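You operate a simulated robot arm through the tools that you are given. There is no shell and no other tool. Be economical: measure what you need, move in short steps, check, and stop when the job is done.

Carry out the task below with a simulated two-armed robot. There is one attempt and no reset: what you move stays moved.

TASK
Open the high door one, put the green seals carton from the lower shelf of the high cupboard on the top of the packing bench and shut the one again. Then put the grey pad on the top of the black-topped cupboard away on the top of the side bench. Then open the wet bench drawer, take the folded blue bench wipe on the top of the long bench and put it away in the inside of the wet bench drawer, then shut the drawer. Then take the brown leads carton and put it on the clear patch of the long bench. Do these in the order given. Set down upright: green seals carton, brown leads carton.

The check looks at the end state, three seconds after you hand in, the way a careful person would. Anything else that was tipped, shoved, dropped, spilled or broken makes it a failure. Lids that push on must go on centred and level and be pressed home; caps that screw on are set level and turned clockwise until they are tight.

THE ROBOT
Two 7-joint arms with two-finger parallel grippers on one trunk, on a base that drives. Base frame: it is fixed to the floor where the robot stands at the start and does not move with it; the origin is under the middle of the robot, x ahead of it, y to its left, z up. Units: m, rad, N and s.
The left shoulder is at the start at [0.11, 0.169, 1.407], the right one opposite. With the tool pointing down near the work surface each hand reaches from about 0.68 to 0.76 m from the robot's upright axis, wherever it stands, measured 20 degrees to its own side. Places, roughly: brown leads carton [-1.5, -1.25, 1]; clear patch of the long bench [-2.2, -1.3, 0.9]; folded blue bench wipe (6x8x2 cm) [-0.6, -1.3, 0.9]; grey pad (5x6x4 cm) [1.1, 0, 0.9]; high door one [1, 0, 1.8]; inside of the wet bench drawer [-3.1, 3.1, 0.7]; top of the packing bench [-2.5, 1.2, 0.9]; top of the side bench [-5.3, 1.4, 0.9]; wet bench drawer [-3.1, 3, 0.7]. Payload 1.57 kg a hand.
Tool frame (each hand has its own): the origin (TCP) lies between the finger pads and is the grasp point; the fingertips stand 0.03 m ahead of it; z points along the fingers, y is the line along which they close. Largest opening 0.08 m; finger width 0.017, thickness 0.012; the body of the gripper, 0.04 by 0.082 m, starts 0.08 m behind the TCP.
Orientation is told as [roll, pitch, yaw] about the base's x, y, z axes, in that order, counted from this pose: with the fingers straight down and closing along the base's y, the tool's x points along the base's -x, its y along +y and its z along -z.

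THE INTERFACE
- The arms move only by the tool step_arm. It takes "left_deltas", "right_deltas" or both (then of equal length, played together; a hand with none holds still); each is a list of rows, each an object (a shift or turn left out is 0, a gripper value left out holds the last) with "slide": the shift along the base's x, y, z in m, a list of three; "rotation": the turn, a rotation vector about the base's x, y, z in rad, a list of three. In form: [{"slide": [dx, dy, dz], "rotation": [ax, ay, az]}, ...]. A call has 1 to 10 rows; each row is the pose to reach, as a shift and turn from the pose commanded when the call began. "left_hand" and "right_hand" are, for a hand that has rows, the closure, from 0 (fully open) to 1 (shut), set as the call begins (left out, the last holds). Each row takes 0.2 s and may step no farther than 0.05 m and 0.15 rad from the row before; otherwise, or with a gripper value out of range, the whole call is refused. A pose out of reach is approached as far as the arm can. The call stops where the force on the tool passes 40 N (or 10 N more than at its start, if that is more) or the arm is blocked; 0.2 s more then pass. Each finger travels about 0.072 m/s and halts on what it meets, pressing with about 20 N; the grip force reading is that of the motor and also rises with nothing between the fingers. The clock runs only during rows and for 0.2 s after the last one: add rows that repeat a pose to give the fingers time. It gives the time, the measured TCP pose, the force on the tool (base axes), the opening and the grip force at its end, in the units of the frame above (readings bear some noise), with the torque about the TCP (base axes, N m) and any sound that the robot's microphone picked up, and new pictures: "show" is both (left out), scene, wrist or none (wrist: the cameras of the hands that moved).
- Cameras (640 x 400 px; columns grow to the right, rows downward): "scene" is now at [0.1714, -0.0078, 1.6249]; the picture's right is [-0.07, -1.00, 0.00], its down [-0.43, 0.03, -0.90] and it looks along [0.90, -0.06, -0.43] (base axes); focal length 277 px, centre (320, 200). "left" rides on the left gripper at [0.072, 0.007, -0.122] in its tool frame; the picture's right is [-0.09, 1.00, 0.00], its down [-0.84, -0.08, -0.54] and it looks along [-0.54, -0.05, 0.84] (tool axes); focal length 238 px, centre (320, 200). "right" rides on the right gripper at [0.072, -0.007, -0.122] in its tool frame; the picture's right is [0.09, 1.00, 0.00], its down [-0.84, 0.08, -0.54] and it looks along [-0.54, 0.05, 0.84] (tool axes); focal length 238 px, centre (320, 200). There is no depth. A picture from a camera that has moved, and an enlarged one, comes with that camera's place and axes in the base frame and with its lens.
- raise_lower(by): slides the trunk up (or, below 0, down) by that many m; the arms and the scene camera ride with it, the base frame stays. It gives what a move gives, with no picture.
- roll_base(legs): drives the robot by 1 to 6 legs, each [ahead, left, turn to the left] in m, m and rad, along the robot's own axes; the way and the turn of a leg run together, so that a leg with both is an arc; at most 1.5 m and 3.142 rad a leg. The arms and the cameras ride along, it lands a little off, and it stops where it bumps. It gives what a move gives, and a new picture of the scene camera.
- pan_tilt(pan, tilt): turns the head with the scene camera to pan (to the left, within 1.501 rad either way) and tilt (down, from -0.506 to 1.204), counted from straight ahead of the robot. It gives what a move gives, and a new picture of the scene camera.
- enlarge(camera, box): a new picture of the part [left, top, right, bottom] of that camera's present view, enlarged. No time passes.
- close_job(): hands the job in; it is judged then, once.

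Work in short steps. Places have to be worked out from the pictures, the camera data and where the tool is seen: move nearer, look again, correct. Check each grasp and each placing, and mend what went wrong. You have 186 turns and 260 pictures in all, those below and enlarged ones among them. Open the grippers and draw the arms clear of the work before you hand the job in, unless the task says otherwise; then end with one line.

The tools are called after ">>>" by a JSON object that holds its "op" and its "data". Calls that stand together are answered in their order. step_arm: Moves the arms, as the interface text tells. Its arguments: {"type":"object","properties":{"left_deltas":{"type":"array","items":{"type":"object","properties":{"slide":{"type":"array","items":{"type":"number"}},"rotation":{"type":"array","items":{"type":"number"}}}}},"left_hand":{"type":"number"},"right_deltas":{"type":"array","items":{"type":"object","properties":{"slide":{"type":"array","items":{"type":"number"}},"rotation":{"type":"array","items":{"type":"number"}}}}},"right_hand":{"type":"number"},"show":{"type":"string","enum":["both","scene","wrist","none"]}},"required":[]} The other tools are called the same way: raise_lower (by) slides the trunk up or down; roll_base (legs) drives the base; pan_tilt (pan, tilt) turns the head that bears the scene camera; enlarge (camera, box) takes an enlarged picture of a part of a camera's view; close_job () hands the job in.

At the start:

```text
t: 0.0
left_eef_pos: [0.6538, 0.2799, 1.1487]
left_orientation: [-0.001, -0.001, 0.002]
left_contact_force: [0.4, -0.1, 1.0]
left_wrist_torque: [-0.01, 0.04, -0.01]
left_opening: 0.08
left_grasp_force: 0.1
right_eef_pos: [0.6474, -0.2955, 1.0004]
right_orientation: [0.0, 0.0, -0.001]
right_contact_force: [0.3, 0.5, 0.8]
right_wrist_torque: [0.01, -0.05, -0.03]
right_opening: 0.0802
right_grasp_force: 0.1
trunk travel left (down, up): [-0.721, 0.169]
robot x, y, heading: [-0.0002, -0.0006, 0.002]
head pan, tilt: [-0.072, 0.447]
```

scene: 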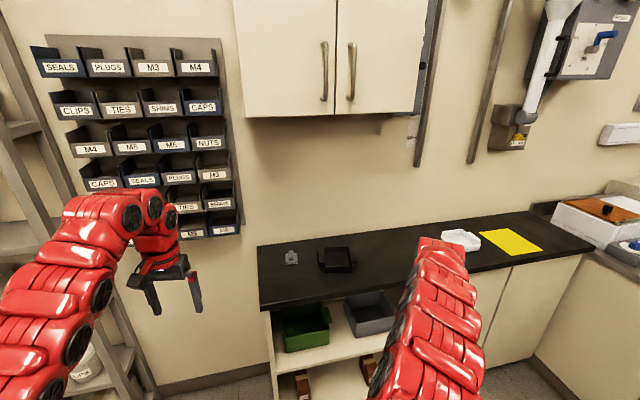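
right: 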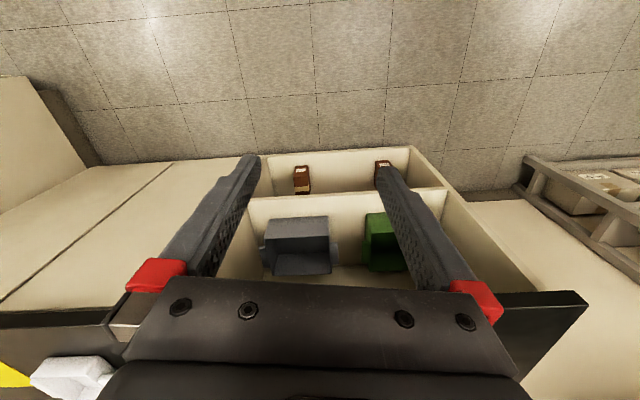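
left: 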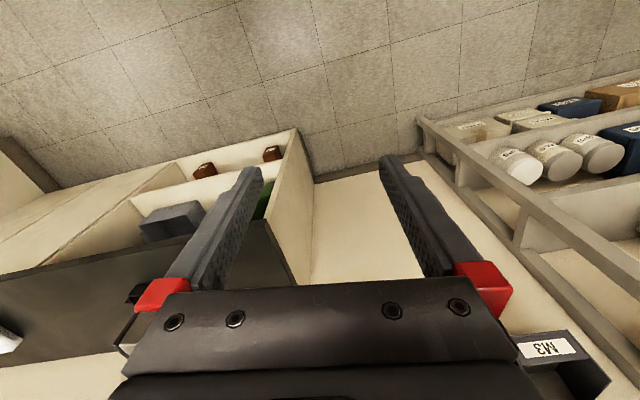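

The scene shows a wall cupboard with two doors above the black-topped bench. I tilt the head up to look at the cupboard better.

>>> {"op": "pan_tilt", "data": {"pan": 0.0, "tilt": -0.1}}

```text
t: 1.0
left_eef_pos: [0.6528, 0.2809, 1.1506]
left_orientation: [0.0, 0.002, 0.002]
left_contact_force: [0.3, -0.4, 0.1]
left_wrist_torque: [-0.01, 0.01, 0.02]
left_opening: 0.0799
left_grasp_force: 0.2
right_eef_pos: [0.6464, -0.2946, 1.0002]
right_orientation: [0.0, 0.0, 0.001]
right_contact_force: [-0.2, -0.2, 0.2]
right_wrist_torque: [0.01, 0.0, -0.01]
right_opening: 0.08
right_grasp_force: 0.1
trunk travel left (down, up): [-0.721, 0.169]
robot x, y, heading: [0.0022, -0.0009, 0.003]
head pan, tilt: [0.0, -0.099]
camera scene: at [0.1668, -0.0013, 1.675], right [0.0, -1.0, 0.0], down [0.1, 0.0, -1.0], along [1.0, 0.0, 0.1], focal length 277 px, centre (320, 200)
```

scene: 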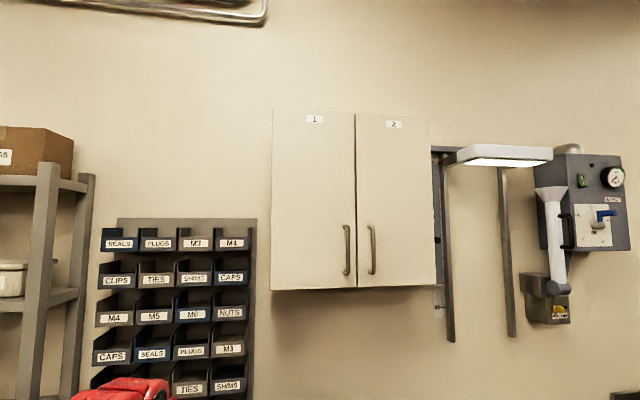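

Door 1 is the left leaf, hinged at its left, handle at its right edge near y≈-0.08, z≈1.6. I look at the bench below before moving nearer.

>>> {"op": "pan_tilt", "data": {"pan": 0.0, "tilt": 0.75}}

>>> {"op": "enlarge", "data": {"camera": "scene", "box": [180, 60, 500, 260]}}

```text
t: 2.1
left_eef_pos: [0.6542, 0.2811, 1.1493]
left_orientation: [0.0, 0.0, 0.001]
left_contact_force: [0.6, -0.1, -0.6]
left_wrist_torque: [-0.03, 0.01, 0.02]
left_opening: 0.0798
left_grasp_force: 0.1
right_eef_pos: [0.6482, -0.2953, 0.9994]
right_orientation: [-0.001, 0.001, 0.0]
right_contact_force: [0.8, 0.2, -0.4]
right_wrist_torque: [-0.01, -0.05, -0.02]
right_opening: 0.0805
right_grasp_force: 0.1
trunk travel left (down, up): [-0.721, 0.169]
robot x, y, heading: [-0.0001, -0.0033, 0.005]
head pan, tilt: [0.0, 0.75]
camera scene: at [0.1626, -0.0013, 1.5983], right [0.0, -1.0, 0.0], down [-0.68, 0.0, -0.73], along [0.73, 0.0, -0.68], focal length 277 px, centre (320, 200)
```

scene: 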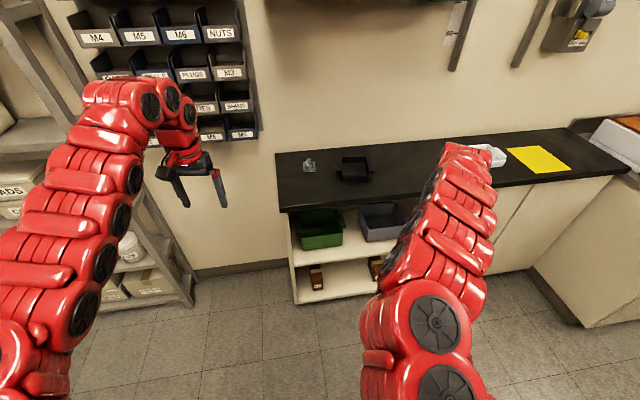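

```text
2.00 times, centred on (340, 160) of scene
camera zoom: at [0.1626, -0.0013, 1.5983], right [0.0, -1.0, 0.0], down [-0.68, 0.0, -0.73], along [0.73, 0.0, -0.68], focal length 554 px, centre (280, 280)
```

zoom: 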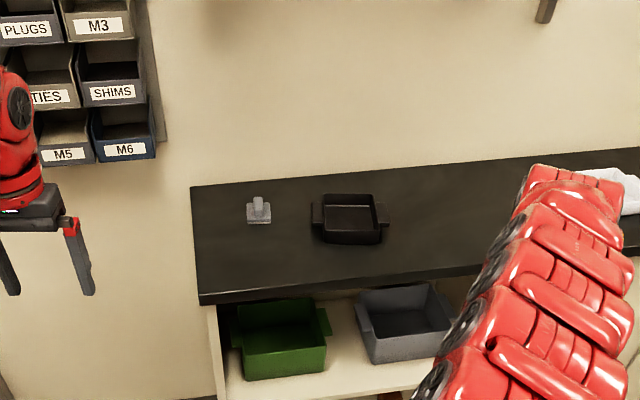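

Bench front edge is near x≈0.86; the grey pad (with knob) near (1.13, 0.05). I raise the right hand and turn it to point forward for the door handle.

>>> {"op": "step_arm", "data": {"right_deltas": [{"slide": [-0.02, 0, 0.05], "rotation": [0, -0.15, 0]}, {"slide": [-0.04, 0.01, 0.1], "rotation": [0, -0.3, 0]}, {"slide": [-0.05, 0.02, 0.15], "rotation": [0, -0.45, 0]}, {"slide": [-0.05, 0.03, 0.2], "rotation": [0, -0.6, 0]}, {"slide": [-0.05, 0.04, 0.24], "rotation": [0, -0.75, 0]}, {"slide": [-0.05, 0.05, 0.28], "rotation": [0, -0.9, 0]}, {"slide": [-0.05, 0.06, 0.32], "rotation": [0, -1.05, 0]}, {"slide": [-0.05, 0.07, 0.36], "rotation": [0, -1.2, 0]}, {"slide": [-0.05, 0.08, 0.4], "rotation": [0, -1.35, 0]}, {"slide": [-0.05, 0.09, 0.44], "rotation": [0, -1.5, 0]}], "show": "none"}}

>>> {"op": "pan_tilt", "data": {"pan": 0.0, "tilt": 0.1}}

```text
refused: row 1 steps farther than a row can; nothing moved
```

```text
t: 3.2
left_eef_pos: [0.6541, 0.2801, 1.1497]
left_orientation: [0.001, 0.001, 0.001]
left_contact_force: [0.0, 0.5, -0.3]
left_wrist_torque: [-0.02, 0.03, 0.0]
left_opening: 0.08
left_grasp_force: 0.1
right_eef_pos: [0.6476, -0.2945, 1.0002]
right_orientation: [-0.001, 0.002, 0.0]
right_contact_force: [0.0, -0.4, -0.3]
right_wrist_torque: [0.04, 0.01, 0.01]
right_opening: 0.0804
right_grasp_force: 0.2
trunk travel left (down, up): [-0.721, 0.169]
robot x, y, heading: [0.0025, 0.0009, 0.0]
head pan, tilt: [0.0, 0.099]
camera scene: at [0.1717, -0.0013, 1.6571], right [0.0, -1.0, 0.0], down [-0.1, 0.0, -0.99], along [0.99, 0.0, -0.1], focal length 277 px, centre (320, 200)
```

scene: 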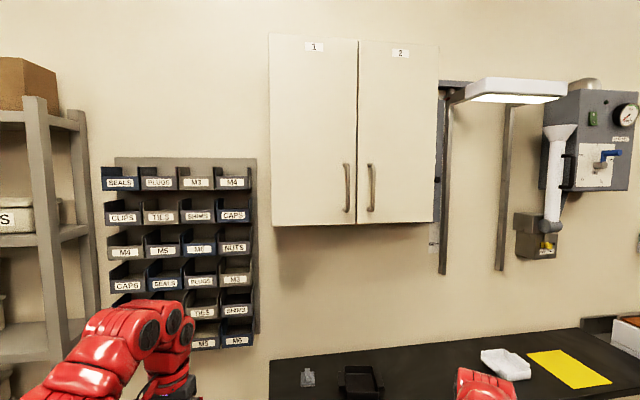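

Steps must stay within 0.05 m in total; I resend with smaller ones.

>>> {"op": "step_arm", "data": {"right_deltas": [{"slide": [-0.02, 0, 0.04], "rotation": [0, -0.145, 0]}, {"slide": [-0.04, 0.01, 0.08], "rotation": [0, -0.29, 0]}, {"slide": [-0.05, 0.02, 0.12], "rotation": [0, -0.435, 0]}, {"slide": [-0.05, 0.03, 0.16], "rotation": [0, -0.58, 0]}, {"slide": [-0.05, 0.04, 0.2], "rotation": [0, -0.725, 0]}, {"slide": [-0.05, 0.05, 0.24], "rotation": [0, -0.87, 0]}, {"slide": [-0.05, 0.06, 0.28], "rotation": [0, -1.015, 0]}, {"slide": [-0.05, 0.07, 0.32], "rotation": [0, -1.16, 0]}, {"slide": [-0.05, 0.08, 0.36], "rotation": [0, -1.305, 0]}, {"slide": [-0.05, 0.09, 0.4], "rotation": [0, -1.45, 0]}], "show": "none"}}

>>> {"op": "step_arm", "data": {"right_deltas": [{"slide": [0, 0.02, 0.04], "rotation": [0, -0.12, 0]}, {"slide": [0, 0.04, 0.08], "rotation": [0, -0.12, 0]}, {"slide": [0, 0.06, 0.12], "rotation": [0, -0.12, 0]}, {"slide": [0, 0.08, 0.16], "rotation": [0, -0.12, 0]}, {"slide": [0, 0.1, 0.2], "rotation": [0, -0.12, 0]}]}}

```text
t: 5.4
left_eef_pos: [0.6578, 0.288, 1.1469]
left_orientation: [-0.006, 0.004, 0.002]
left_contact_force: [0.8, 1.2, -1.2]
left_wrist_torque: [-0.07, 0.03, 0.05]
left_opening: 0.0802
left_grasp_force: 0.1
right_eef_pos: [0.5783, -0.2322, 1.4374]
right_orientation: [0.012, -1.443, -0.008]
right_contact_force: [0.8, 2.9, -2.3]
right_wrist_torque: [-0.07, -0.22, -0.23]
right_opening: 0.08
right_grasp_force: 0.1
right hand out of reach, approached as far as the arm can: row 1, 2, 3, 4, 5, 6, 8, 9, 10
trunk travel left (down, up): [-0.721, 0.169]
robot x, y, heading: [0.0006, 0.0025, 0.002]
head pan, tilt: [0.0, 0.099]
```

```text
t: 6.6
left_eef_pos: [0.6545, 0.28, 1.1485]
left_orientation: [0.001, 0.003, 0.002]
left_contact_force: [-0.2, -0.4, -0.2]
left_wrist_torque: [0.0, -0.02, -0.02]
left_opening: 0.0798
left_grasp_force: 0.0
right_eef_pos: [0.5744, -0.1678, 1.5867]
right_orientation: [2.491, -1.569, -2.491]
right_contact_force: [0.3, 0.6, 0.8]
right_wrist_torque: [-0.01, 0.0, 0.04]
right_opening: 0.0799
right_grasp_force: 0.0
right hand out of reach, approached as far as the arm can: row 1, 4, 5
trunk travel left (down, up): [-0.721, 0.169]
robot x, y, heading: [-0.0048, 0.0007, 0.003]
head pan, tilt: [0.0, 0.099]
camera scene: at [0.1726, -0.0022, 1.6571], right [0.0, -1.0, 0.0], down [-0.1, 0.0, -0.99], along [0.99, 0.0, -0.1], focal length 277 px, centre (320, 200)
camera right: at [0.4527, -0.175, 1.5166], right [0.0, 1.0, -0.09], down [-0.54, 0.08, 0.84], along [0.84, 0.05, 0.54], focal length 238 px, centre (320, 200)
```

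scene: 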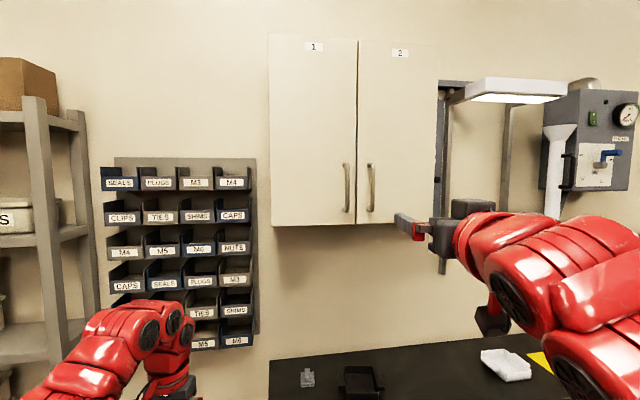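
right: 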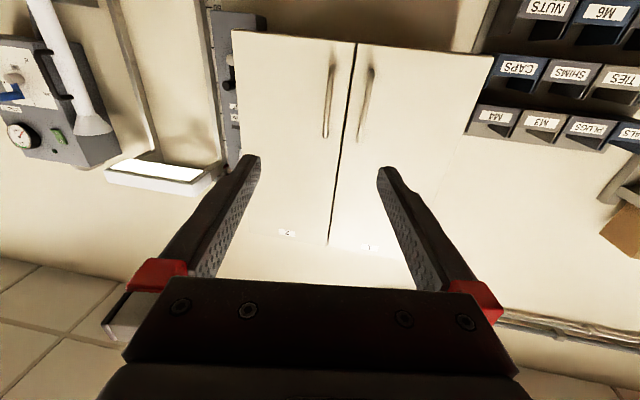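

Triangulated handle of door 1 at about (0.948, -0.078, 1.61). I drive 0.27 m ahead.

>>> {"op": "roll_base", "data": {"legs": [[0.27, 0, 0]]}}

```text
t: 8.5
left_eef_pos: [0.9208, 0.2898, 1.1513]
left_orientation: [0.002, 0.001, 0.014]
left_contact_force: [-0.4, 0.0, -0.1]
left_wrist_torque: [-0.02, -0.04, -0.01]
left_opening: 0.0798
left_grasp_force: 0.2
right_eef_pos: [0.8449, -0.1595, 1.5882]
right_orientation: [3.126, -1.567, -3.113]
right_contact_force: [-1.0, 0.1, -1.2]
right_wrist_torque: [-0.02, 0.02, -0.01]
right_opening: 0.0799
right_grasp_force: 0.0
trunk travel left (down, up): [-0.721, 0.169]
robot x, y, heading: [0.2709, 0.0023, 0.007]
head pan, tilt: [0.0, 0.099]
camera scene: at [0.441, 0.0022, 1.6574], right [0.01, -1.0, 0.0], down [-0.1, 0.0, -1.0], along [1.0, 0.01, -0.1], focal length 277 px, centre (320, 200)
```

scene: 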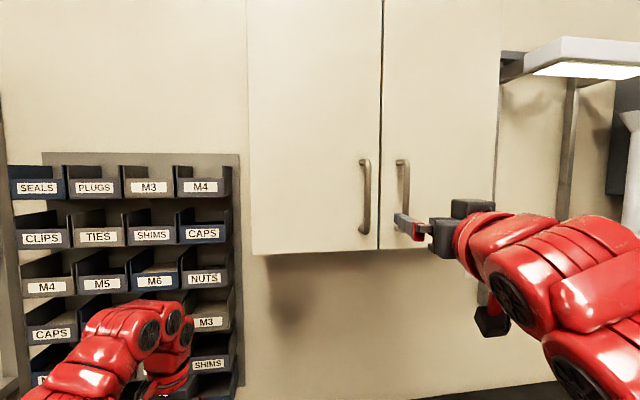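

Handle bar now judged at y≈-0.076. I line the right hand up in front of it, gripper half closed.

>>> {"op": "step_arm", "data": {"right_deltas": [{"slide": [0, 0.045, 0.015]}, {"slide": [0, 0.083, 0.025]}, {"slide": [0.03, 0.083, 0.025]}, {"slide": [0.03, 0.083, 0.025]}], "right_hand": 0.35}}

```text
t: 9.5
left_eef_pos: [0.9183, 0.2907, 1.15]
left_orientation: [0.0, -0.001, 0.011]
left_contact_force: [-0.2, 0.3, 0.1]
left_wrist_torque: [-0.01, -0.02, -0.05]
left_opening: 0.0799
left_grasp_force: 0.1
right_eef_pos: [0.8723, -0.0735, 1.6166]
right_orientation: [-2.586, -1.567, 2.604]
right_contact_force: [-0.5, -0.9, 0.3]
right_wrist_torque: [-0.02, 0.0, 0.04]
right_opening: 0.0519
right_grasp_force: 0.1
right hand out of reach, approached as far as the arm can: row 1, 2
trunk travel left (down, up): [-0.721, 0.169]
robot x, y, heading: [0.2688, 0.0, 0.016]
head pan, tilt: [0.0, 0.099]
camera scene: at [0.4395, 0.0035, 1.6575], right [0.01, -1.0, 0.0], down [-0.1, 0.0, -1.0], along [1.0, 0.01, -0.1], focal length 277 px, centre (320, 200)
camera right: at [0.7514, -0.0818, 1.5464], right [-0.02, 1.0, -0.09], down [-0.55, 0.07, 0.83], along [0.84, 0.06, 0.54], focal length 238 px, centre (320, 200)
```

scene: 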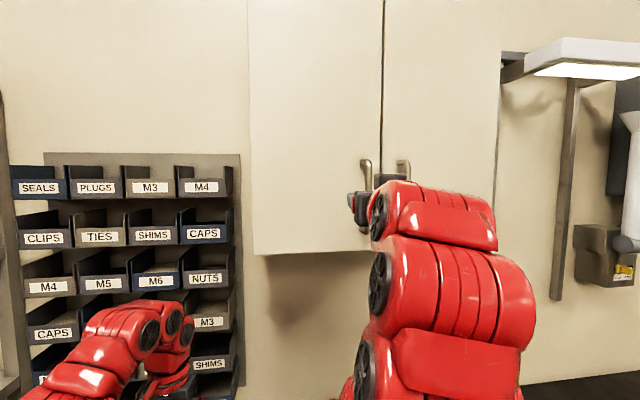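
right: 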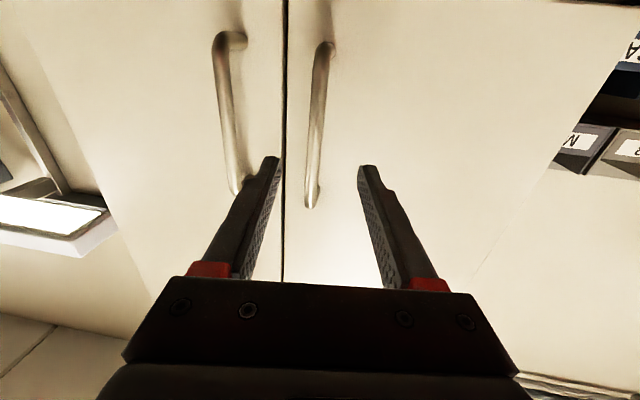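

Bar is centred between the fingers. I advance to put it between the pads, then close.

>>> {"op": "step_arm", "data": {"right_deltas": [{"slide": [0.03, -0.004, -0.008]}, {"slide": [0.055, -0.004, -0.008]}, {"slide": [0.068, -0.004, -0.008]}], "show": "none"}}

>>> {"op": "step_arm", "data": {"right_deltas": [{}, {}, {}, {}], "right_hand": 1.0, "show": "wrist"}}

```text
t: 10.3
left_eef_pos: [0.9197, 0.2893, 1.1497]
left_orientation: [-0.001, 0.002, 0.012]
left_contact_force: [-0.4, -0.1, -1.3]
left_wrist_torque: [0.02, 0.05, 0.05]
left_opening: 0.08
left_grasp_force: 0.0
right_eef_pos: [0.9439, -0.0794, 1.6054]
right_orientation: [3.073, -1.568, -3.056]
right_contact_force: [-0.4, 0.4, -0.2]
right_wrist_torque: [0.04, 0.04, 0.0]
right_opening: 0.052
right_grasp_force: 0.2
trunk travel left (down, up): [-0.721, 0.169]
robot x, y, heading: [0.272, 0.0031, 0.006]
head pan, tilt: [0.0, 0.099]
```

```text
t: 11.3
left_eef_pos: [0.92, 0.291, 1.149]
left_orientation: [-0.002, 0.001, 0.014]
left_contact_force: [-0.5, 0.3, 0.0]
left_wrist_torque: [0.0, 0.01, 0.0]
left_opening: 0.08
left_grasp_force: 0.0
right_eef_pos: [0.943, -0.0777, 1.6049]
right_orientation: [-2.694, -1.567, 2.707]
right_contact_force: [-0.5, 6.0, -0.2]
right_wrist_torque: [0.02, -0.21, 0.04]
right_opening: 0.012
right_grasp_force: 28.9
trunk travel left (down, up): [-0.721, 0.169]
robot x, y, heading: [0.2714, 0.0043, 0.005]
head pan, tilt: [0.0, 0.099]
camera right: at [0.8215, -0.0852, 1.5351], right [-0.01, 1.0, -0.09], down [-0.55, 0.07, 0.84], along [0.84, 0.06, 0.54], focal length 238 px, centre (320, 200)
```

right: 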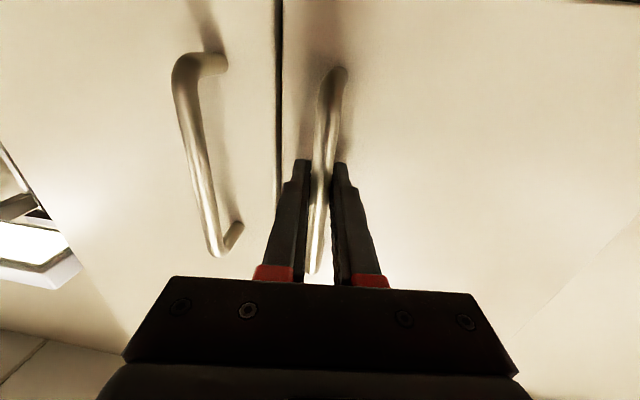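

Bar gripped. I pull the door open along its arc about the hinge (≈0.985, 0.144), turning the hand along partly.

>>> {"op": "step_arm", "data": {"right_deltas": [{"slide": [-0.016, 0.003, 0], "rotation": [0, 0, -0.05]}, {"slide": [-0.0328, 0.0085, 0], "rotation": [0, 0, -0.1]}, {"slide": [-0.0638, 0.0217, 0], "rotation": [0, 0, -0.21]}, {"slide": [-0.0926, 0.0395, 0], "rotation": [0, 0, -0.32]}, {"slide": [-0.1183, 0.0614, 0], "rotation": [0, 0, -0.42]}, {"slide": [-0.1406, 0.0869, 0], "rotation": [0, 0, -0.52]}]}}

```text
t: 12.5
left_eef_pos: [0.9181, 0.2843, 1.1516]
left_orientation: [0.002, -0.001, 0.01]
left_contact_force: [-0.3, 0.5, -0.7]
left_wrist_torque: [-0.05, 0.02, -0.01]
left_opening: 0.0799
left_grasp_force: 0.0
right_eef_pos: [0.8163, -0.0343, 1.6051]
right_orientation: [1.325, -1.564, -1.769]
right_contact_force: [-19.7, -26.3, -6.7]
right_wrist_torque: [-0.06, 0.48, -0.06]
right_opening: 0.0116
right_grasp_force: 29.4
trunk travel left (down, up): [-0.721, 0.169]
robot x, y, heading: [0.2723, 0.0004, 0.01]
head pan, tilt: [0.0, 0.099]
stopped in row 6 (right hand): the force on the tool passed its limit at 45 N (the readings are from after the stop); the commanded pose is now the measured one
camera scene: at [0.4368, -0.002, 1.6575], right [0.01, -1.0, 0.0], down [-0.1, 0.0, -1.0], along [1.0, 0.01, -0.1], focal length 277 px, centre (320, 200)
camera right: at [0.704, 0.0131, 1.5354], right [0.43, 0.9, -0.08], down [-0.46, 0.29, 0.84], along [0.78, -0.32, 0.54], focal length 238 px, centre (320, 200)
```

scene: 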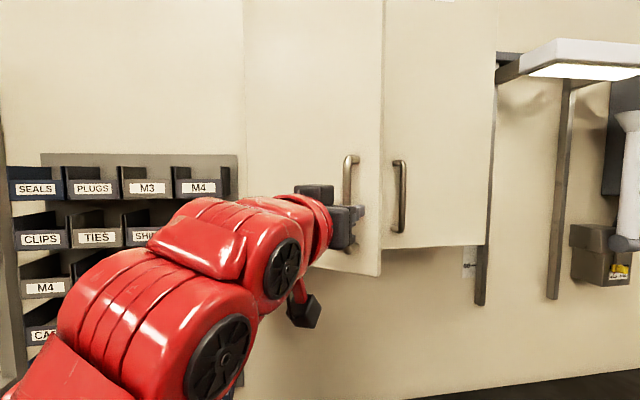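
right: 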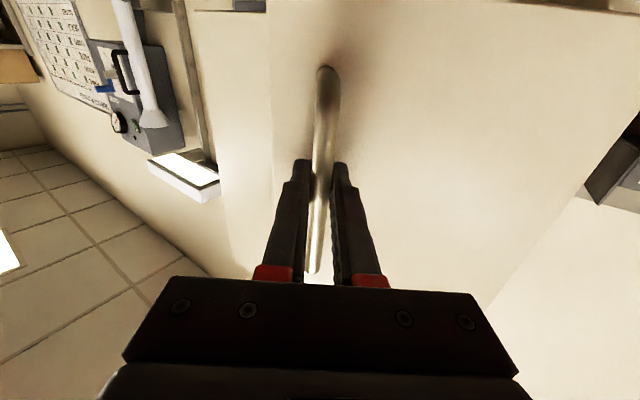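

Door is about 35° open. I release the handle, back off, and prepare to go round the door's free edge at a height above the handles.

>>> {"op": "step_arm", "data": {"right_deltas": [{}, {}, {"slide": [-0.04, 0.018, 0]}, {"slide": [-0.08, 0.036, 0]}, {"slide": [-0.1, 0.036, 0.03], "rotation": [0, 0, 0.1]}, {"slide": [-0.1, 0.0, 0.06], "rotation": [0, 0, 0.2]}, {"slide": [-0.1, -0.04, 0.09], "rotation": [0, 0, 0.3]}, {"slide": [-0.1, -0.08, 0.12], "rotation": [0, 0, 0.4]}, {"slide": [-0.1, -0.12, 0.14], "rotation": [0, 0, 0.5]}], "right_hand": 0.2, "show": "scene"}}

```text
t: 14.7
left_eef_pos: [0.9217, 0.2868, 1.1491]
left_orientation: [-0.001, 0.001, 0.008]
left_contact_force: [-0.1, 0.5, -0.2]
left_wrist_torque: [0.0, 0.02, -0.01]
left_opening: 0.08
left_grasp_force: 0.1
right_eef_pos: [0.7306, -0.131, 1.6066]
right_orientation: [1.104, -1.527, -1.37]
right_contact_force: [0.1, 0.1, 0.1]
right_wrist_torque: [0.0, 0.02, 0.02]
right_opening: 0.064
right_grasp_force: 0.0
right hand out of reach, approached as far as the arm can: row 6, 7, 8, 9
trunk travel left (down, up): [-0.721, 0.169]
robot x, y, heading: [0.2717, 0.0002, 0.013]
head pan, tilt: [0.0, 0.099]
stopped in row 9 (right hand): the arm was blocked; the commanded pose is now the measured one
camera scene: at [0.4421, 0.0001, 1.6572], right [0.01, -1.0, 0.0], down [-0.1, 0.0, -0.99], along [0.99, 0.01, -0.1], focal length 277 px, centre (320, 200)
```

scene: 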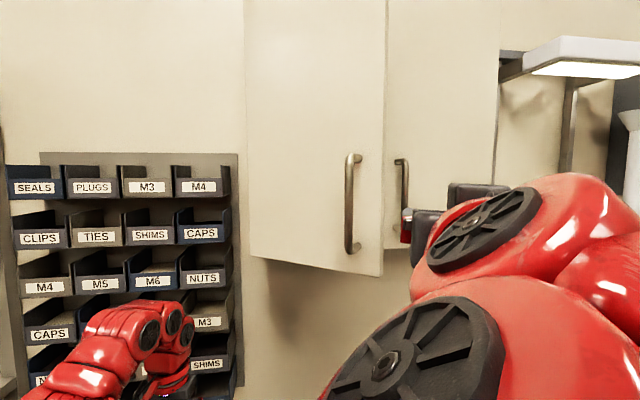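

The arm couldn't go higher there; I raise the trunk instead.

>>> {"op": "raise_lower", "data": {"by": 0.15}}

>>> {"op": "step_arm", "data": {"right_deltas": [{"slide": [0.03, -0.02, 0], "rotation": [0, 0, 0.1]}, {"slide": [0.07, -0.02, 0], "rotation": [0, 0, 0.2]}, {"slide": [0.11, -0.02, 0], "rotation": [0, 0, 0.3]}, {"slide": [0.14, -0.01, 0], "rotation": [0, 0, 0.4]}], "right_hand": 1.0}}

```text
t: 16.5
left_eef_pos: [0.9214, 0.2889, 1.2979]
left_orientation: [-0.001, 0.002, 0.01]
left_contact_force: [-0.1, 0.7, 0.5]
left_wrist_torque: [-0.05, 0.01, 0.0]
left_opening: 0.0798
left_grasp_force: 0.1
right_eef_pos: [0.7297, -0.1289, 1.7576]
right_orientation: [1.154, -1.528, -1.42]
right_contact_force: [-0.5, -1.2, 0.5]
right_wrist_torque: [-0.03, -0.02, 0.04]
right_opening: 0.064
right_grasp_force: 0.1
trunk travel left (down, up): [-0.871, 0.019]
robot x, y, heading: [0.2688, -0.0018, 0.01]
head pan, tilt: [0.0, 0.099]
```

```text
t: 17.5
left_eef_pos: [0.9261, 0.2853, 1.2982]
left_orientation: [0.001, 0.003, 0.012]
left_contact_force: [-1.0, -1.4, -0.3]
left_wrist_torque: [0.01, 0.02, 0.0]
left_opening: 0.0797
left_grasp_force: 0.0
right_eef_pos: [0.8381, -0.1444, 1.7129]
right_orientation: [1.375, -1.525, -1.27]
right_contact_force: [0.1, 0.4, -0.5]
right_wrist_torque: [-0.06, -0.01, 0.01]
right_opening: 0.0001
right_grasp_force: 19.2
right hand out of reach, approached as far as the arm can: row 2, 3, 4
trunk travel left (down, up): [-0.871, 0.019]
robot x, y, heading: [0.2717, 0.0032, 0.005]
head pan, tilt: [0.0, 0.099]
camera scene: at [0.4467, -0.0032, 1.8066], right [0.01, -1.0, 0.0], down [-0.1, 0.0, -0.99], along [0.99, 0.01, -0.1], focal length 277 px, centre (320, 200)
camera right: at [0.7171, -0.1596, 1.6446], right [-0.11, 0.99, -0.05], down [-0.54, -0.02, 0.84], along [0.84, 0.11, 0.53], focal length 238 px, centre (320, 200)
```

scene: 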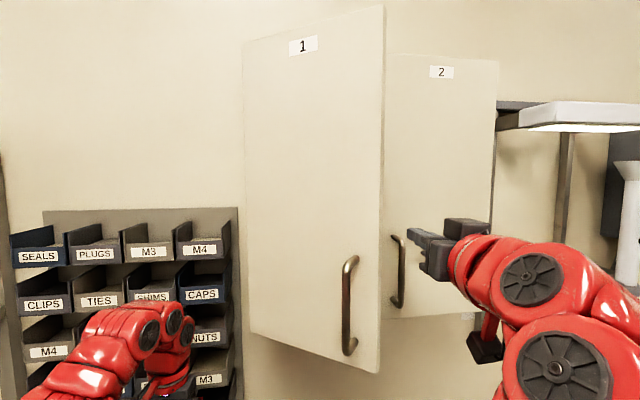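
right: 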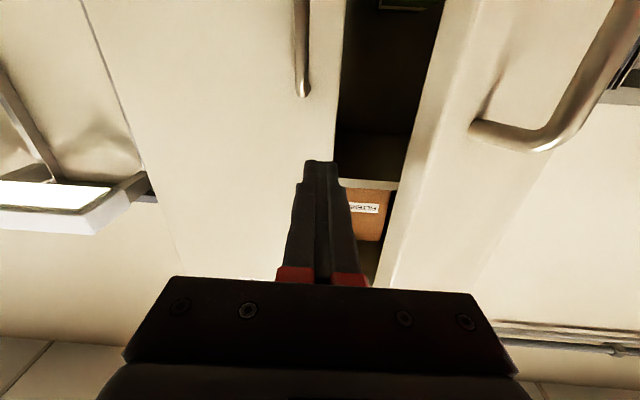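

Gap visible with the green carton on the lower shelf and a brown one above. I reach the closed fingers a bit forward and push the door's inner face left.

>>> {"op": "step_arm", "data": {"right_deltas": [{"slide": [0.01, 0.0, -0.04]}, {"slide": [0.02, 0.01, -0.055]}, {"slide": [0.025, 0.04, -0.055]}, {"slide": [0.02, 0.08, -0.055]}, {"slide": [0.01, 0.11, -0.055]}]}}

```text
t: 18.4
left_eef_pos: [0.9197, 0.2864, 1.3016]
left_orientation: [0.001, 0.0, 0.011]
left_contact_force: [0.2, -0.6, 0.3]
left_wrist_torque: [-0.01, 0.01, -0.02]
left_opening: 0.0799
left_grasp_force: 0.0
right_eef_pos: [0.8532, -0.1017, 1.6623]
right_orientation: [1.31, -1.522, -1.192]
right_contact_force: [-1.1, 0.8, 0.1]
right_wrist_torque: [0.01, 0.04, 0.03]
right_opening: 0.0
right_grasp_force: 19.9
trunk travel left (down, up): [-0.871, 0.019]
robot x, y, heading: [0.2717, 0.0003, 0.01]
head pan, tilt: [0.0, 0.099]
stopped in row 4 (right hand): the force on the tool passed its limit at 55 N (the readings are from after the stop); the commanded pose is now the measured one
camera scene: at [0.4381, -0.0005, 1.8077], right [0.01, -1.0, 0.0], down [-0.1, 0.0, -1.0], along [1.0, 0.01, -0.1], focal length 277 px, centre (320, 200)
camera right: at [0.7319, -0.1183, 1.5945], right [-0.12, 0.99, -0.04], down [-0.53, -0.03, 0.85], along [0.84, 0.12, 0.53], focal length 238 px, centre (320, 200)
```

scene: 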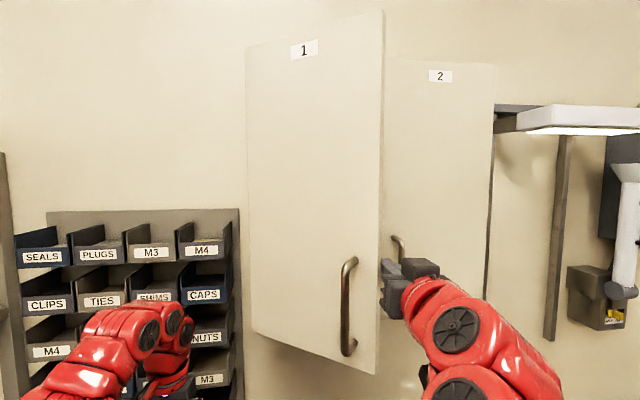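
right: 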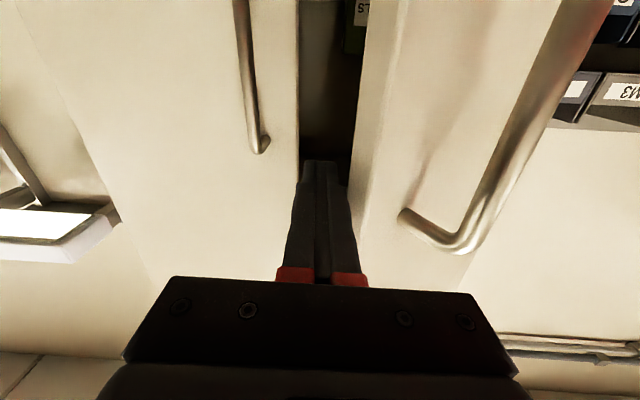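

Fingers press on the door's edge face. I back off slightly to the right, go straight into the gap, then push left.

>>> {"op": "step_arm", "data": {"right_deltas": [{"slide": [0.0, -0.012, 0]}, {"slide": [0.035, -0.01, 0]}, {"slide": [0.065, -0.008, 0]}, {"slide": [0.065, 0.02, 0]}, {"slide": [0.06, 0.05, 0]}, {"slide": [0.05, 0.08, 0]}]}}

```text
t: 19.4
left_eef_pos: [0.9202, 0.2848, 1.2998]
left_orientation: [0.003, 0.002, 0.011]
left_contact_force: [-0.7, 0.2, 0.3]
left_wrist_torque: [-0.05, 0.0, -0.01]
left_opening: 0.08
left_grasp_force: 0.1
right_eef_pos: [0.9187, -0.1038, 1.6653]
right_orientation: [1.38, -1.514, -1.29]
right_contact_force: [-6.9, -16.3, -2.6]
right_wrist_torque: [-0.18, -0.09, 1.04]
right_opening: 0.0002
right_grasp_force: 20.2
trunk travel left (down, up): [-0.871, 0.019]
robot x, y, heading: [0.2687, -0.0001, 0.008]
head pan, tilt: [0.0, 0.099]
stopped in row 4 (right hand): the force on the tool passed its limit at 45 N (the readings are from after the stop); the commanded pose is now the measured one
camera scene: at [0.4397, -0.0022, 1.8075], right [0.01, -1.0, 0.0], down [-0.1, 0.0, -1.0], along [1.0, 0.01, -0.1], focal length 277 px, centre (320, 200)
camera right: at [0.7978, -0.1169, 1.5965], right [-0.09, 1.0, -0.04], down [-0.53, -0.02, 0.85], along [0.84, 0.1, 0.53], focal length 238 px, centre (320, 200)
```

scene: 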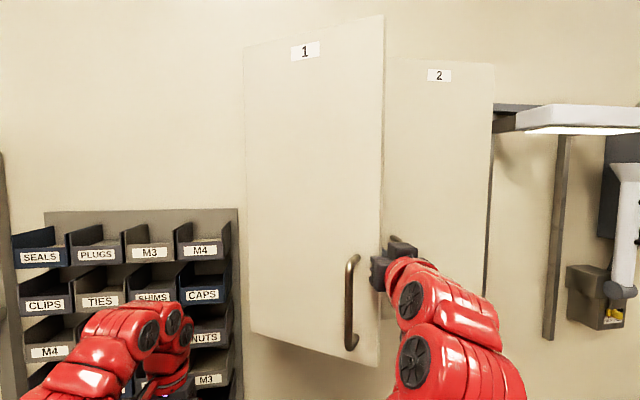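
right: 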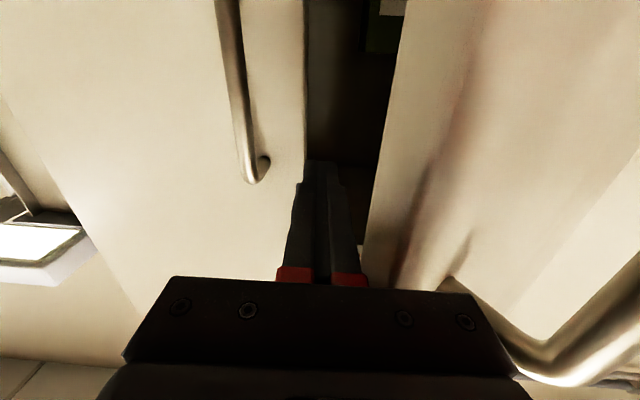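

The gripper body bears on the edge (torque shows it). I turn the hand leftward so the fingers hook behind the door, then pull back and left slowly.

>>> {"op": "step_arm", "data": {"right_deltas": [{"slide": [0.0, -0.01, 0], "rotation": [0, 0, 0.12]}, {"slide": [0.0, -0.008, 0], "rotation": [0, 0, 0.25]}, {"slide": [0.0, -0.004, 0], "rotation": [0, 0, 0.38]}, {"slide": [0.0, 0.0, 0], "rotation": [0, 0, 0.5]}, {"slide": [-0.01, 0.008, 0], "rotation": [0, 0, 0.55]}, {"slide": [-0.02, 0.016, 0], "rotation": [0, 0, 0.6]}, {"slide": [-0.03, 0.024, 0], "rotation": [0, 0, 0.6]}, {"slide": [-0.04, 0.034, 0], "rotation": [0, 0, 0.6]}]}}

```text
t: 21.2
left_eef_pos: [0.9215, 0.2883, 1.299]
left_orientation: [-0.001, 0.002, 0.009]
left_contact_force: [0.4, 0.2, -0.4]
left_wrist_torque: [-0.03, 0.0, -0.01]
left_opening: 0.0801
left_grasp_force: 0.1
right_eef_pos: [0.8815, -0.0606, 1.6639]
right_orientation: [1.283, -1.519, -0.585]
right_contact_force: [-0.6, 0.8, -0.7]
right_wrist_torque: [0.02, 0.0, 0.03]
right_opening: 0.0
right_grasp_force: 20.1
trunk travel left (down, up): [-0.871, 0.019]
robot x, y, heading: [0.2705, -0.0033, 0.004]
head pan, tilt: [0.0, 0.099]
camera scene: at [0.4416, 0.0028, 1.8072], right [0.01, -1.0, 0.0], down [-0.1, 0.0, -0.99], along [0.99, 0.01, -0.1], focal length 277 px, centre (320, 200)
camera right: at [0.7896, -0.1422, 1.5956], right [-0.64, 0.77, -0.04], down [-0.43, -0.31, 0.85], along [0.64, 0.56, 0.53], focal length 238 px, centre (320, 200)
```

scene: 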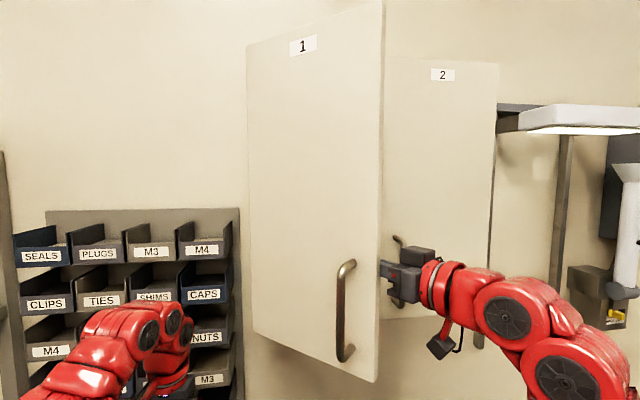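
right: 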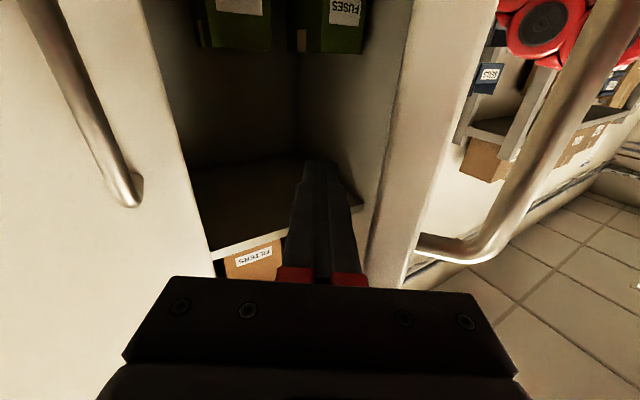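

Fingers are behind the door now, two green cartons (one FUSES) are visible inside. I continue sweeping the door open leftward.

>>> {"op": "step_arm", "data": {"right_deltas": [{"slide": [-0.008, 0.018, 0]}, {"slide": [-0.018, 0.036, 0]}, {"slide": [-0.028, 0.054, 0]}, {"slide": [-0.04, 0.072, 0]}, {"slide": [-0.052, 0.09, 0]}, {"slide": [-0.062, 0.108, 0]}, {"slide": [-0.07, 0.126, 0]}]}}

```text
t: 22.8
left_eef_pos: [0.9225, 0.2885, 1.3001]
left_orientation: [-0.002, 0.002, 0.011]
left_contact_force: [1.1, 0.2, 0.0]
left_wrist_torque: [-0.01, 0.01, -0.01]
left_opening: 0.0799
left_grasp_force: 0.0
right_eef_pos: [0.8128, 0.0652, 1.6635]
right_orientation: [1.315, -1.518, -0.618]
right_contact_force: [-0.2, -1.1, -0.4]
right_wrist_torque: [0.01, 0.01, -0.01]
right_opening: 0.0
right_grasp_force: 19.8
trunk travel left (down, up): [-0.871, 0.019]
robot x, y, heading: [0.2729, 0.0019, 0.006]
head pan, tilt: [0.0, 0.099]
camera scene: at [0.4415, 0.0025, 1.8073], right [0.01, -1.0, 0.0], down [-0.1, 0.0, -1.0], along [0.99, 0.01, -0.1], focal length 277 px, centre (320, 200)
camera right: at [0.7208, -0.0156, 1.5957], right [-0.64, 0.77, -0.04], down [-0.43, -0.31, 0.85], along [0.64, 0.56, 0.53], focal length 238 px, centre (320, 200)
```

scene: 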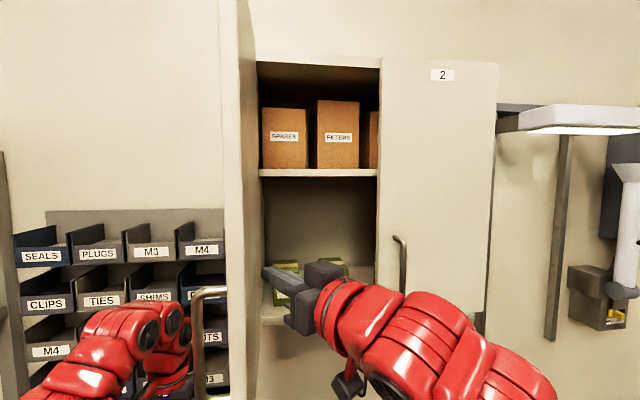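
right: 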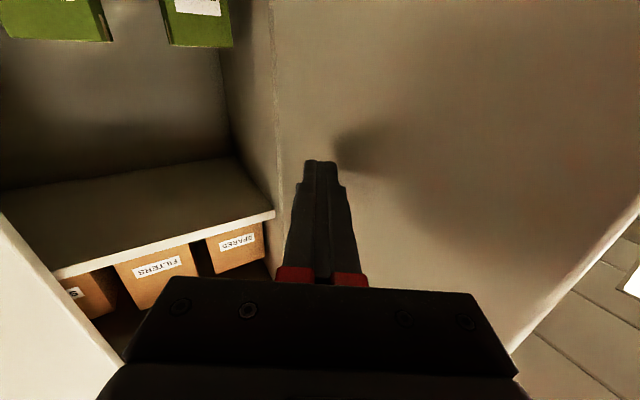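

Door is near 85° open. I push it a little further, then withdraw the hand to see inside.

>>> {"op": "step_arm", "data": {"right_deltas": [{"slide": [0, 0.02, 0]}, {"slide": [0, 0.04, 0]}, {"slide": [0.0, 0.06, 0]}, {"slide": [-0.01, 0.03, 0]}, {"slide": [-0.03, -0.01, 0]}, {"slide": [-0.06, -0.05, 0], "rotation": [0, 0, -0.1]}, {"slide": [-0.09, -0.09, 0], "rotation": [0, 0, -0.2]}, {"slide": [-0.1, -0.13, -0.02], "rotation": [0, 0, -0.3]}, {"slide": [-0.1, -0.17, -0.04], "rotation": [0, 0, -0.4]}, {"slide": [-0.1, -0.21, -0.06], "rotation": [0, 0, -0.5]}], "show": "none"}}

>>> {"op": "pan_tilt", "data": {"pan": 0.0, "tilt": 0.35}}

```text
t: 23.4
left_eef_pos: [0.9186, 0.285, 1.3002]
left_orientation: [0.001, 0.001, 0.01]
left_contact_force: [-0.5, 0.5, 1.3]
left_wrist_torque: [0.02, 0.0, 0.02]
left_opening: 0.0802
left_grasp_force: 0.0
right_eef_pos: [0.8102, 0.1028, 1.6666]
right_orientation: [1.383, -1.523, -0.693]
right_contact_force: [0.1, -0.1, -0.3]
right_wrist_torque: [0.03, 0.0, 0.02]
right_opening: 0.0
right_grasp_force: 20.1
trunk travel left (down, up): [-0.871, 0.019]
robot x, y, heading: [0.2713, 0.0031, 0.013]
head pan, tilt: [0.0, 0.099]
stopped in row 3 (right hand): the force on the tool passed its limit at 69 N (the readings are from after the stop); the commanded pose is now the measured one
```

```text
t: 24.2
left_eef_pos: [0.9221, 0.287, 1.3005]
left_orientation: [0.0, 0.0, 0.013]
left_contact_force: [0.2, 0.2, 0.2]
left_wrist_torque: [-0.01, 0.01, -0.01]
left_opening: 0.0797
left_grasp_force: 0.2
right_eef_pos: [0.812, 0.104, 1.6648]
right_orientation: [1.342, -1.521, -0.654]
right_contact_force: [-2.8, -1.9, -1.0]
right_wrist_torque: [-0.01, 0.03, 0.02]
right_opening: 0.0
right_grasp_force: 19.9
trunk travel left (down, up): [-0.871, 0.019]
robot x, y, heading: [0.2693, 0.0018, 0.006]
head pan, tilt: [0.0, 0.351]
camera scene: at [0.442, -0.0002, 1.784], right [0.01, -1.0, 0.0], down [-0.34, 0.0, -0.94], along [0.94, 0.01, -0.34], focal length 277 px, centre (320, 200)
```

scene: 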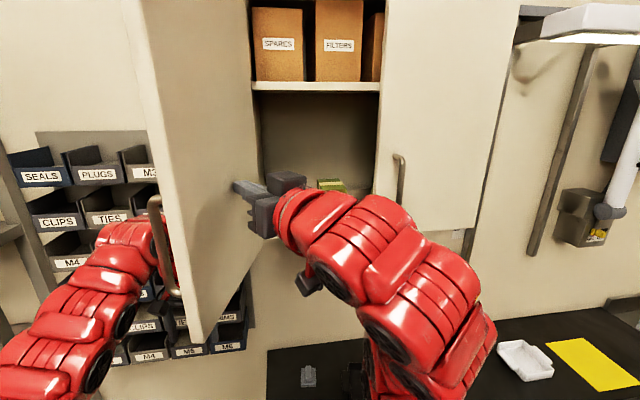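

Door stands well open, perhaps at its stop. I withdraw the right hand back and right and open it.

>>> {"op": "step_arm", "data": {"right_deltas": [{"slide": [-0.03, -0.03, 0], "rotation": [0, 0, -0.1]}, {"slide": [-0.06, -0.06, 0], "rotation": [0, 0, -0.2]}, {"slide": [-0.08, -0.1, 0], "rotation": [0, 0, -0.3]}, {"slide": [-0.1, -0.14, -0.02], "rotation": [0, 0, -0.4]}, {"slide": [-0.1, -0.18, -0.04], "rotation": [0, 0, -0.5]}, {"slide": [-0.1, -0.22, -0.06], "rotation": [0, 0, -0.5]}], "right_hand": 0}}

```text
t: 25.6
left_eef_pos: [0.922, 0.2841, 1.3016]
left_orientation: [0.004, 0.002, 0.013]
left_contact_force: [-1.2, -0.5, -0.3]
left_wrist_torque: [0.06, 0.02, -0.03]
left_opening: 0.0803
left_grasp_force: 0.1
right_eef_pos: [0.7402, -0.1192, 1.6603]
right_orientation: [1.185, -1.491, -0.951]
right_contact_force: [-0.2, -0.5, 0.6]
right_wrist_torque: [0.01, 0.02, 0.0]
right_opening: 0.0799
right_grasp_force: 0.1
right hand out of reach, approached as far as the arm can: row 3, 4, 5, 6
trunk travel left (down, up): [-0.871, 0.019]
robot x, y, heading: [0.2678, -0.0013, 0.008]
head pan, tilt: [0.0, 0.351]
camera scene: at [0.4419, -0.0052, 1.7838], right [0.01, -1.0, 0.0], down [-0.34, 0.0, -0.94], along [0.94, 0.01, -0.34], focal length 277 px, centre (320, 200)
camera right: at [0.6202, -0.1491, 1.5939], right [-0.23, 0.97, -0.02], down [-0.51, -0.11, 0.86], along [0.83, 0.21, 0.52], focal length 238 px, centre (320, 200)
```

scene: 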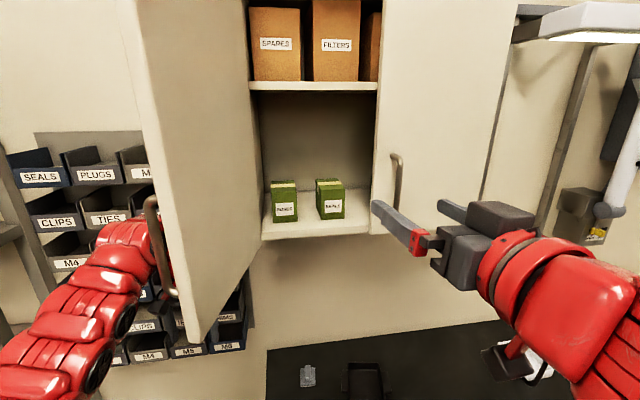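
right: 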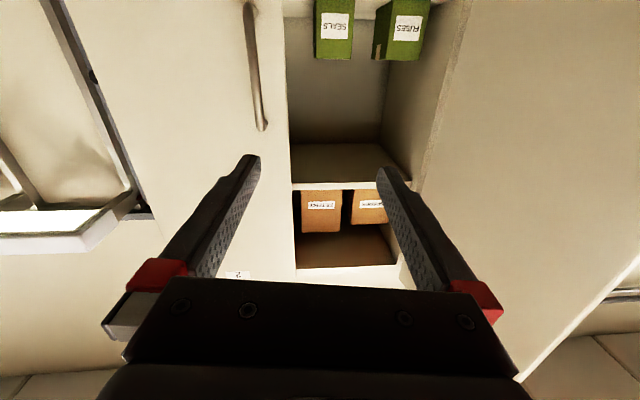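

I enlarge to confirm which green carton is the seals one and measure it.

>>> {"op": "enlarge", "data": {"camera": "scene", "box": [250, 150, 390, 250]}}

```text
4.00 times, centred on (320, 200) of scene
camera zoom: at [0.4419, -0.0052, 1.7838], right [0.01, -1.0, 0.0], down [-0.34, 0.0, -0.94], along [0.94, 0.01, -0.34], focal length 1108 px, centre (320, 200)
```

zoom: 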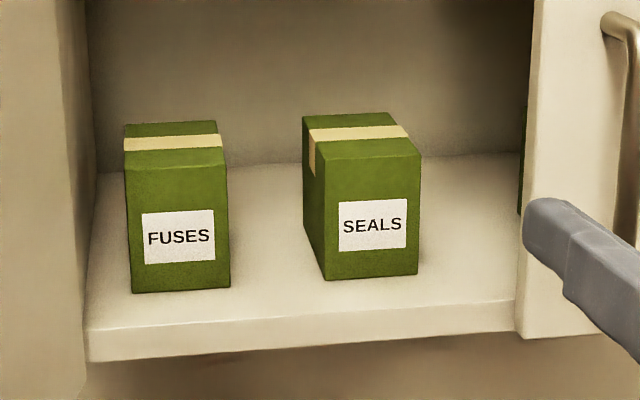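

SEALS carton judged at centre (1.10, -0.025), shelf z≈1.51, ~0.058 wide, 0.08 tall, yaw ≈+0.15. I pitch the right hand down ~45° at a staging point in front of the opening.

>>> {"op": "step_arm", "data": {"right_deltas": [{"slide": [0.03, 0.0, 0.03], "rotation": [-0.03, 0.12, -0.02]}, {"slide": [0.06, 0.01, 0.05], "rotation": [-0.06, 0.24, -0.04]}, {"slide": [0.09, 0.025, 0.07], "rotation": [-0.1, 0.37, -0.055]}, {"slide": [0.12, 0.04, 0.085], "rotation": [-0.13, 0.5, -0.07]}, {"slide": [0.14, 0.055, 0.09], "rotation": [-0.17, 0.63, -0.09]}, {"slide": [0.15, 0.07, 0.09], "rotation": [-0.2, 0.755, -0.11]}]}}

```text
t: 27.2
left_eef_pos: [0.9219, 0.2914, 1.2978]
left_orientation: [-0.003, 0.003, 0.012]
left_contact_force: [0.7, 0.1, 0.5]
left_wrist_torque: [-0.04, 0.06, 0.01]
left_opening: 0.0803
left_grasp_force: 0.0
right_eef_pos: [0.6969, -0.1258, 1.5258]
right_orientation: [0.185, -0.873, 0.025]
right_contact_force: [0.2, 0.7, 0.6]
right_wrist_torque: [-0.02, 0.04, 0.01]
right_opening: 0.0799
right_grasp_force: 0.0
right hand out of reach, approached as far as the arm can: row 1, 2, 3, 4, 5, 6
trunk travel left (down, up): [-0.871, 0.019]
robot x, y, heading: [0.2706, -0.0021, 0.004]
head pan, tilt: [0.0, 0.351]
stopped in row 6 (right hand): the arm was blocked; the commanded pose is now the measured one
camera scene: at [0.4449, 0.0049, 1.7836], right [0.01, -1.0, 0.0], down [-0.35, 0.0, -0.94], along [0.94, 0.01, -0.35], focal length 277 px, centre (320, 200)
camera right: at [0.5609, -0.1583, 1.548], right [-0.22, 0.97, 0.05], down [0.12, -0.02, 0.99], along [0.97, 0.23, -0.11], focal length 238 px, centre (320, 200)
```

scene: 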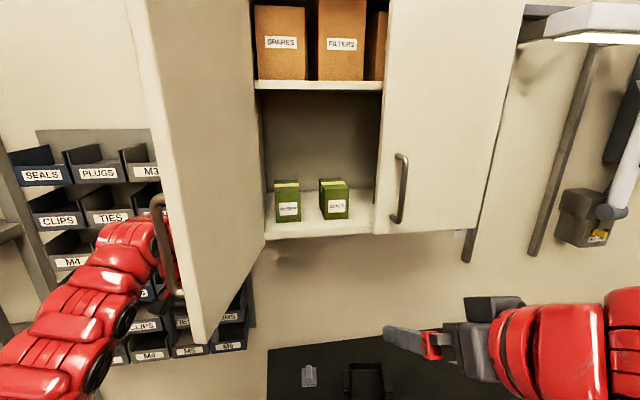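
right: 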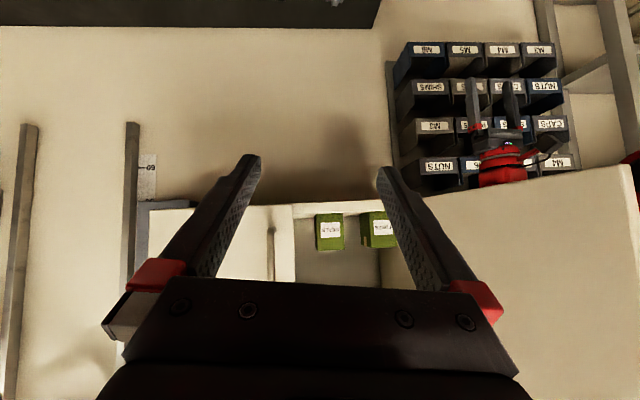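

Blocked near the body, but orientation is now about 40° down. I extend toward the opening where the reach is freer.

>>> {"op": "step_arm", "data": {"right_deltas": [{"slide": [0.03, 0.015, 0.03]}, {"slide": [0.06, 0.03, 0.06]}, {"slide": [0.09, 0.045, 0.09]}, {"slide": [0.12, 0.06, 0.11]}, {"slide": [0.15, 0.075, 0.13]}, {"slide": [0.18, 0.085, 0.14]}]}}

```text
t: 28.6
left_eef_pos: [0.9213, 0.2866, 1.2992]
left_orientation: [-0.001, 0.002, 0.011]
left_contact_force: [-0.6, 1.2, -0.4]
left_wrist_torque: [0.0, -0.01, 0.0]
left_opening: 0.0801
left_grasp_force: 0.1
right_eef_pos: [0.6949, -0.1314, 1.5247]
right_orientation: [0.188, -0.876, 0.02]
right_contact_force: [0.3, 0.4, 0.4]
right_wrist_torque: [-0.03, -0.01, 0.0]
right_opening: 0.0803
right_grasp_force: 0.1
right hand out of reach, approached as far as the arm can: row 1, 2, 3, 4, 5, 6
trunk travel left (down, up): [-0.871, 0.019]
robot x, y, heading: [0.2735, 0.0017, 0.004]
head pan, tilt: [0.0, 0.351]
camera scene: at [0.4423, -0.0002, 1.7839], right [0.01, -1.0, 0.0], down [-0.34, 0.0, -0.94], along [0.94, 0.01, -0.34], focal length 277 px, centre (320, 200)
camera right: at [0.5586, -0.1627, 1.5479], right [-0.22, 0.97, 0.05], down [0.12, -0.02, 0.99], along [0.97, 0.23, -0.11], focal length 238 px, centre (320, 200)
```

scene: 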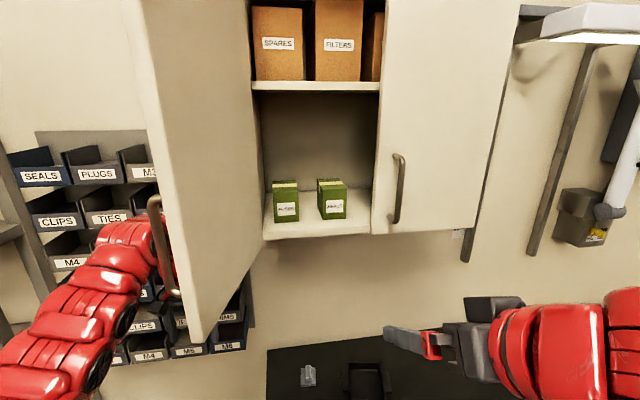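
right: 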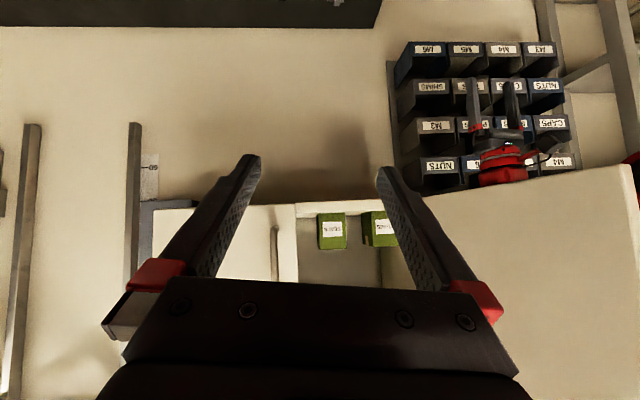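

The steep pitch isn't reachable at this height. I ease the pitch back to ~0.4 rad and extend.

>>> {"op": "step_arm", "data": {"right_deltas": [{"slide": [-0.17, -0.085, -0.13], "rotation": [0.0, -0.1, 0]}, {"slide": [-0.15, -0.07, -0.1], "rotation": [-0.02, -0.2, -0.02]}, {"slide": [-0.12, -0.06, -0.07], "rotation": [-0.04, -0.3, -0.04]}, {"slide": [-0.09, -0.05, -0.04], "rotation": [-0.06, -0.35, -0.06]}, {"slide": [-0.05, -0.03, -0.01], "rotation": [-0.06, -0.35, -0.06]}, {"slide": [-0.01, -0.01, 0.0], "rotation": [-0.06, -0.35, -0.06]}]}}

```text
refused: row 1 steps farther than a row can; nothing moved
```

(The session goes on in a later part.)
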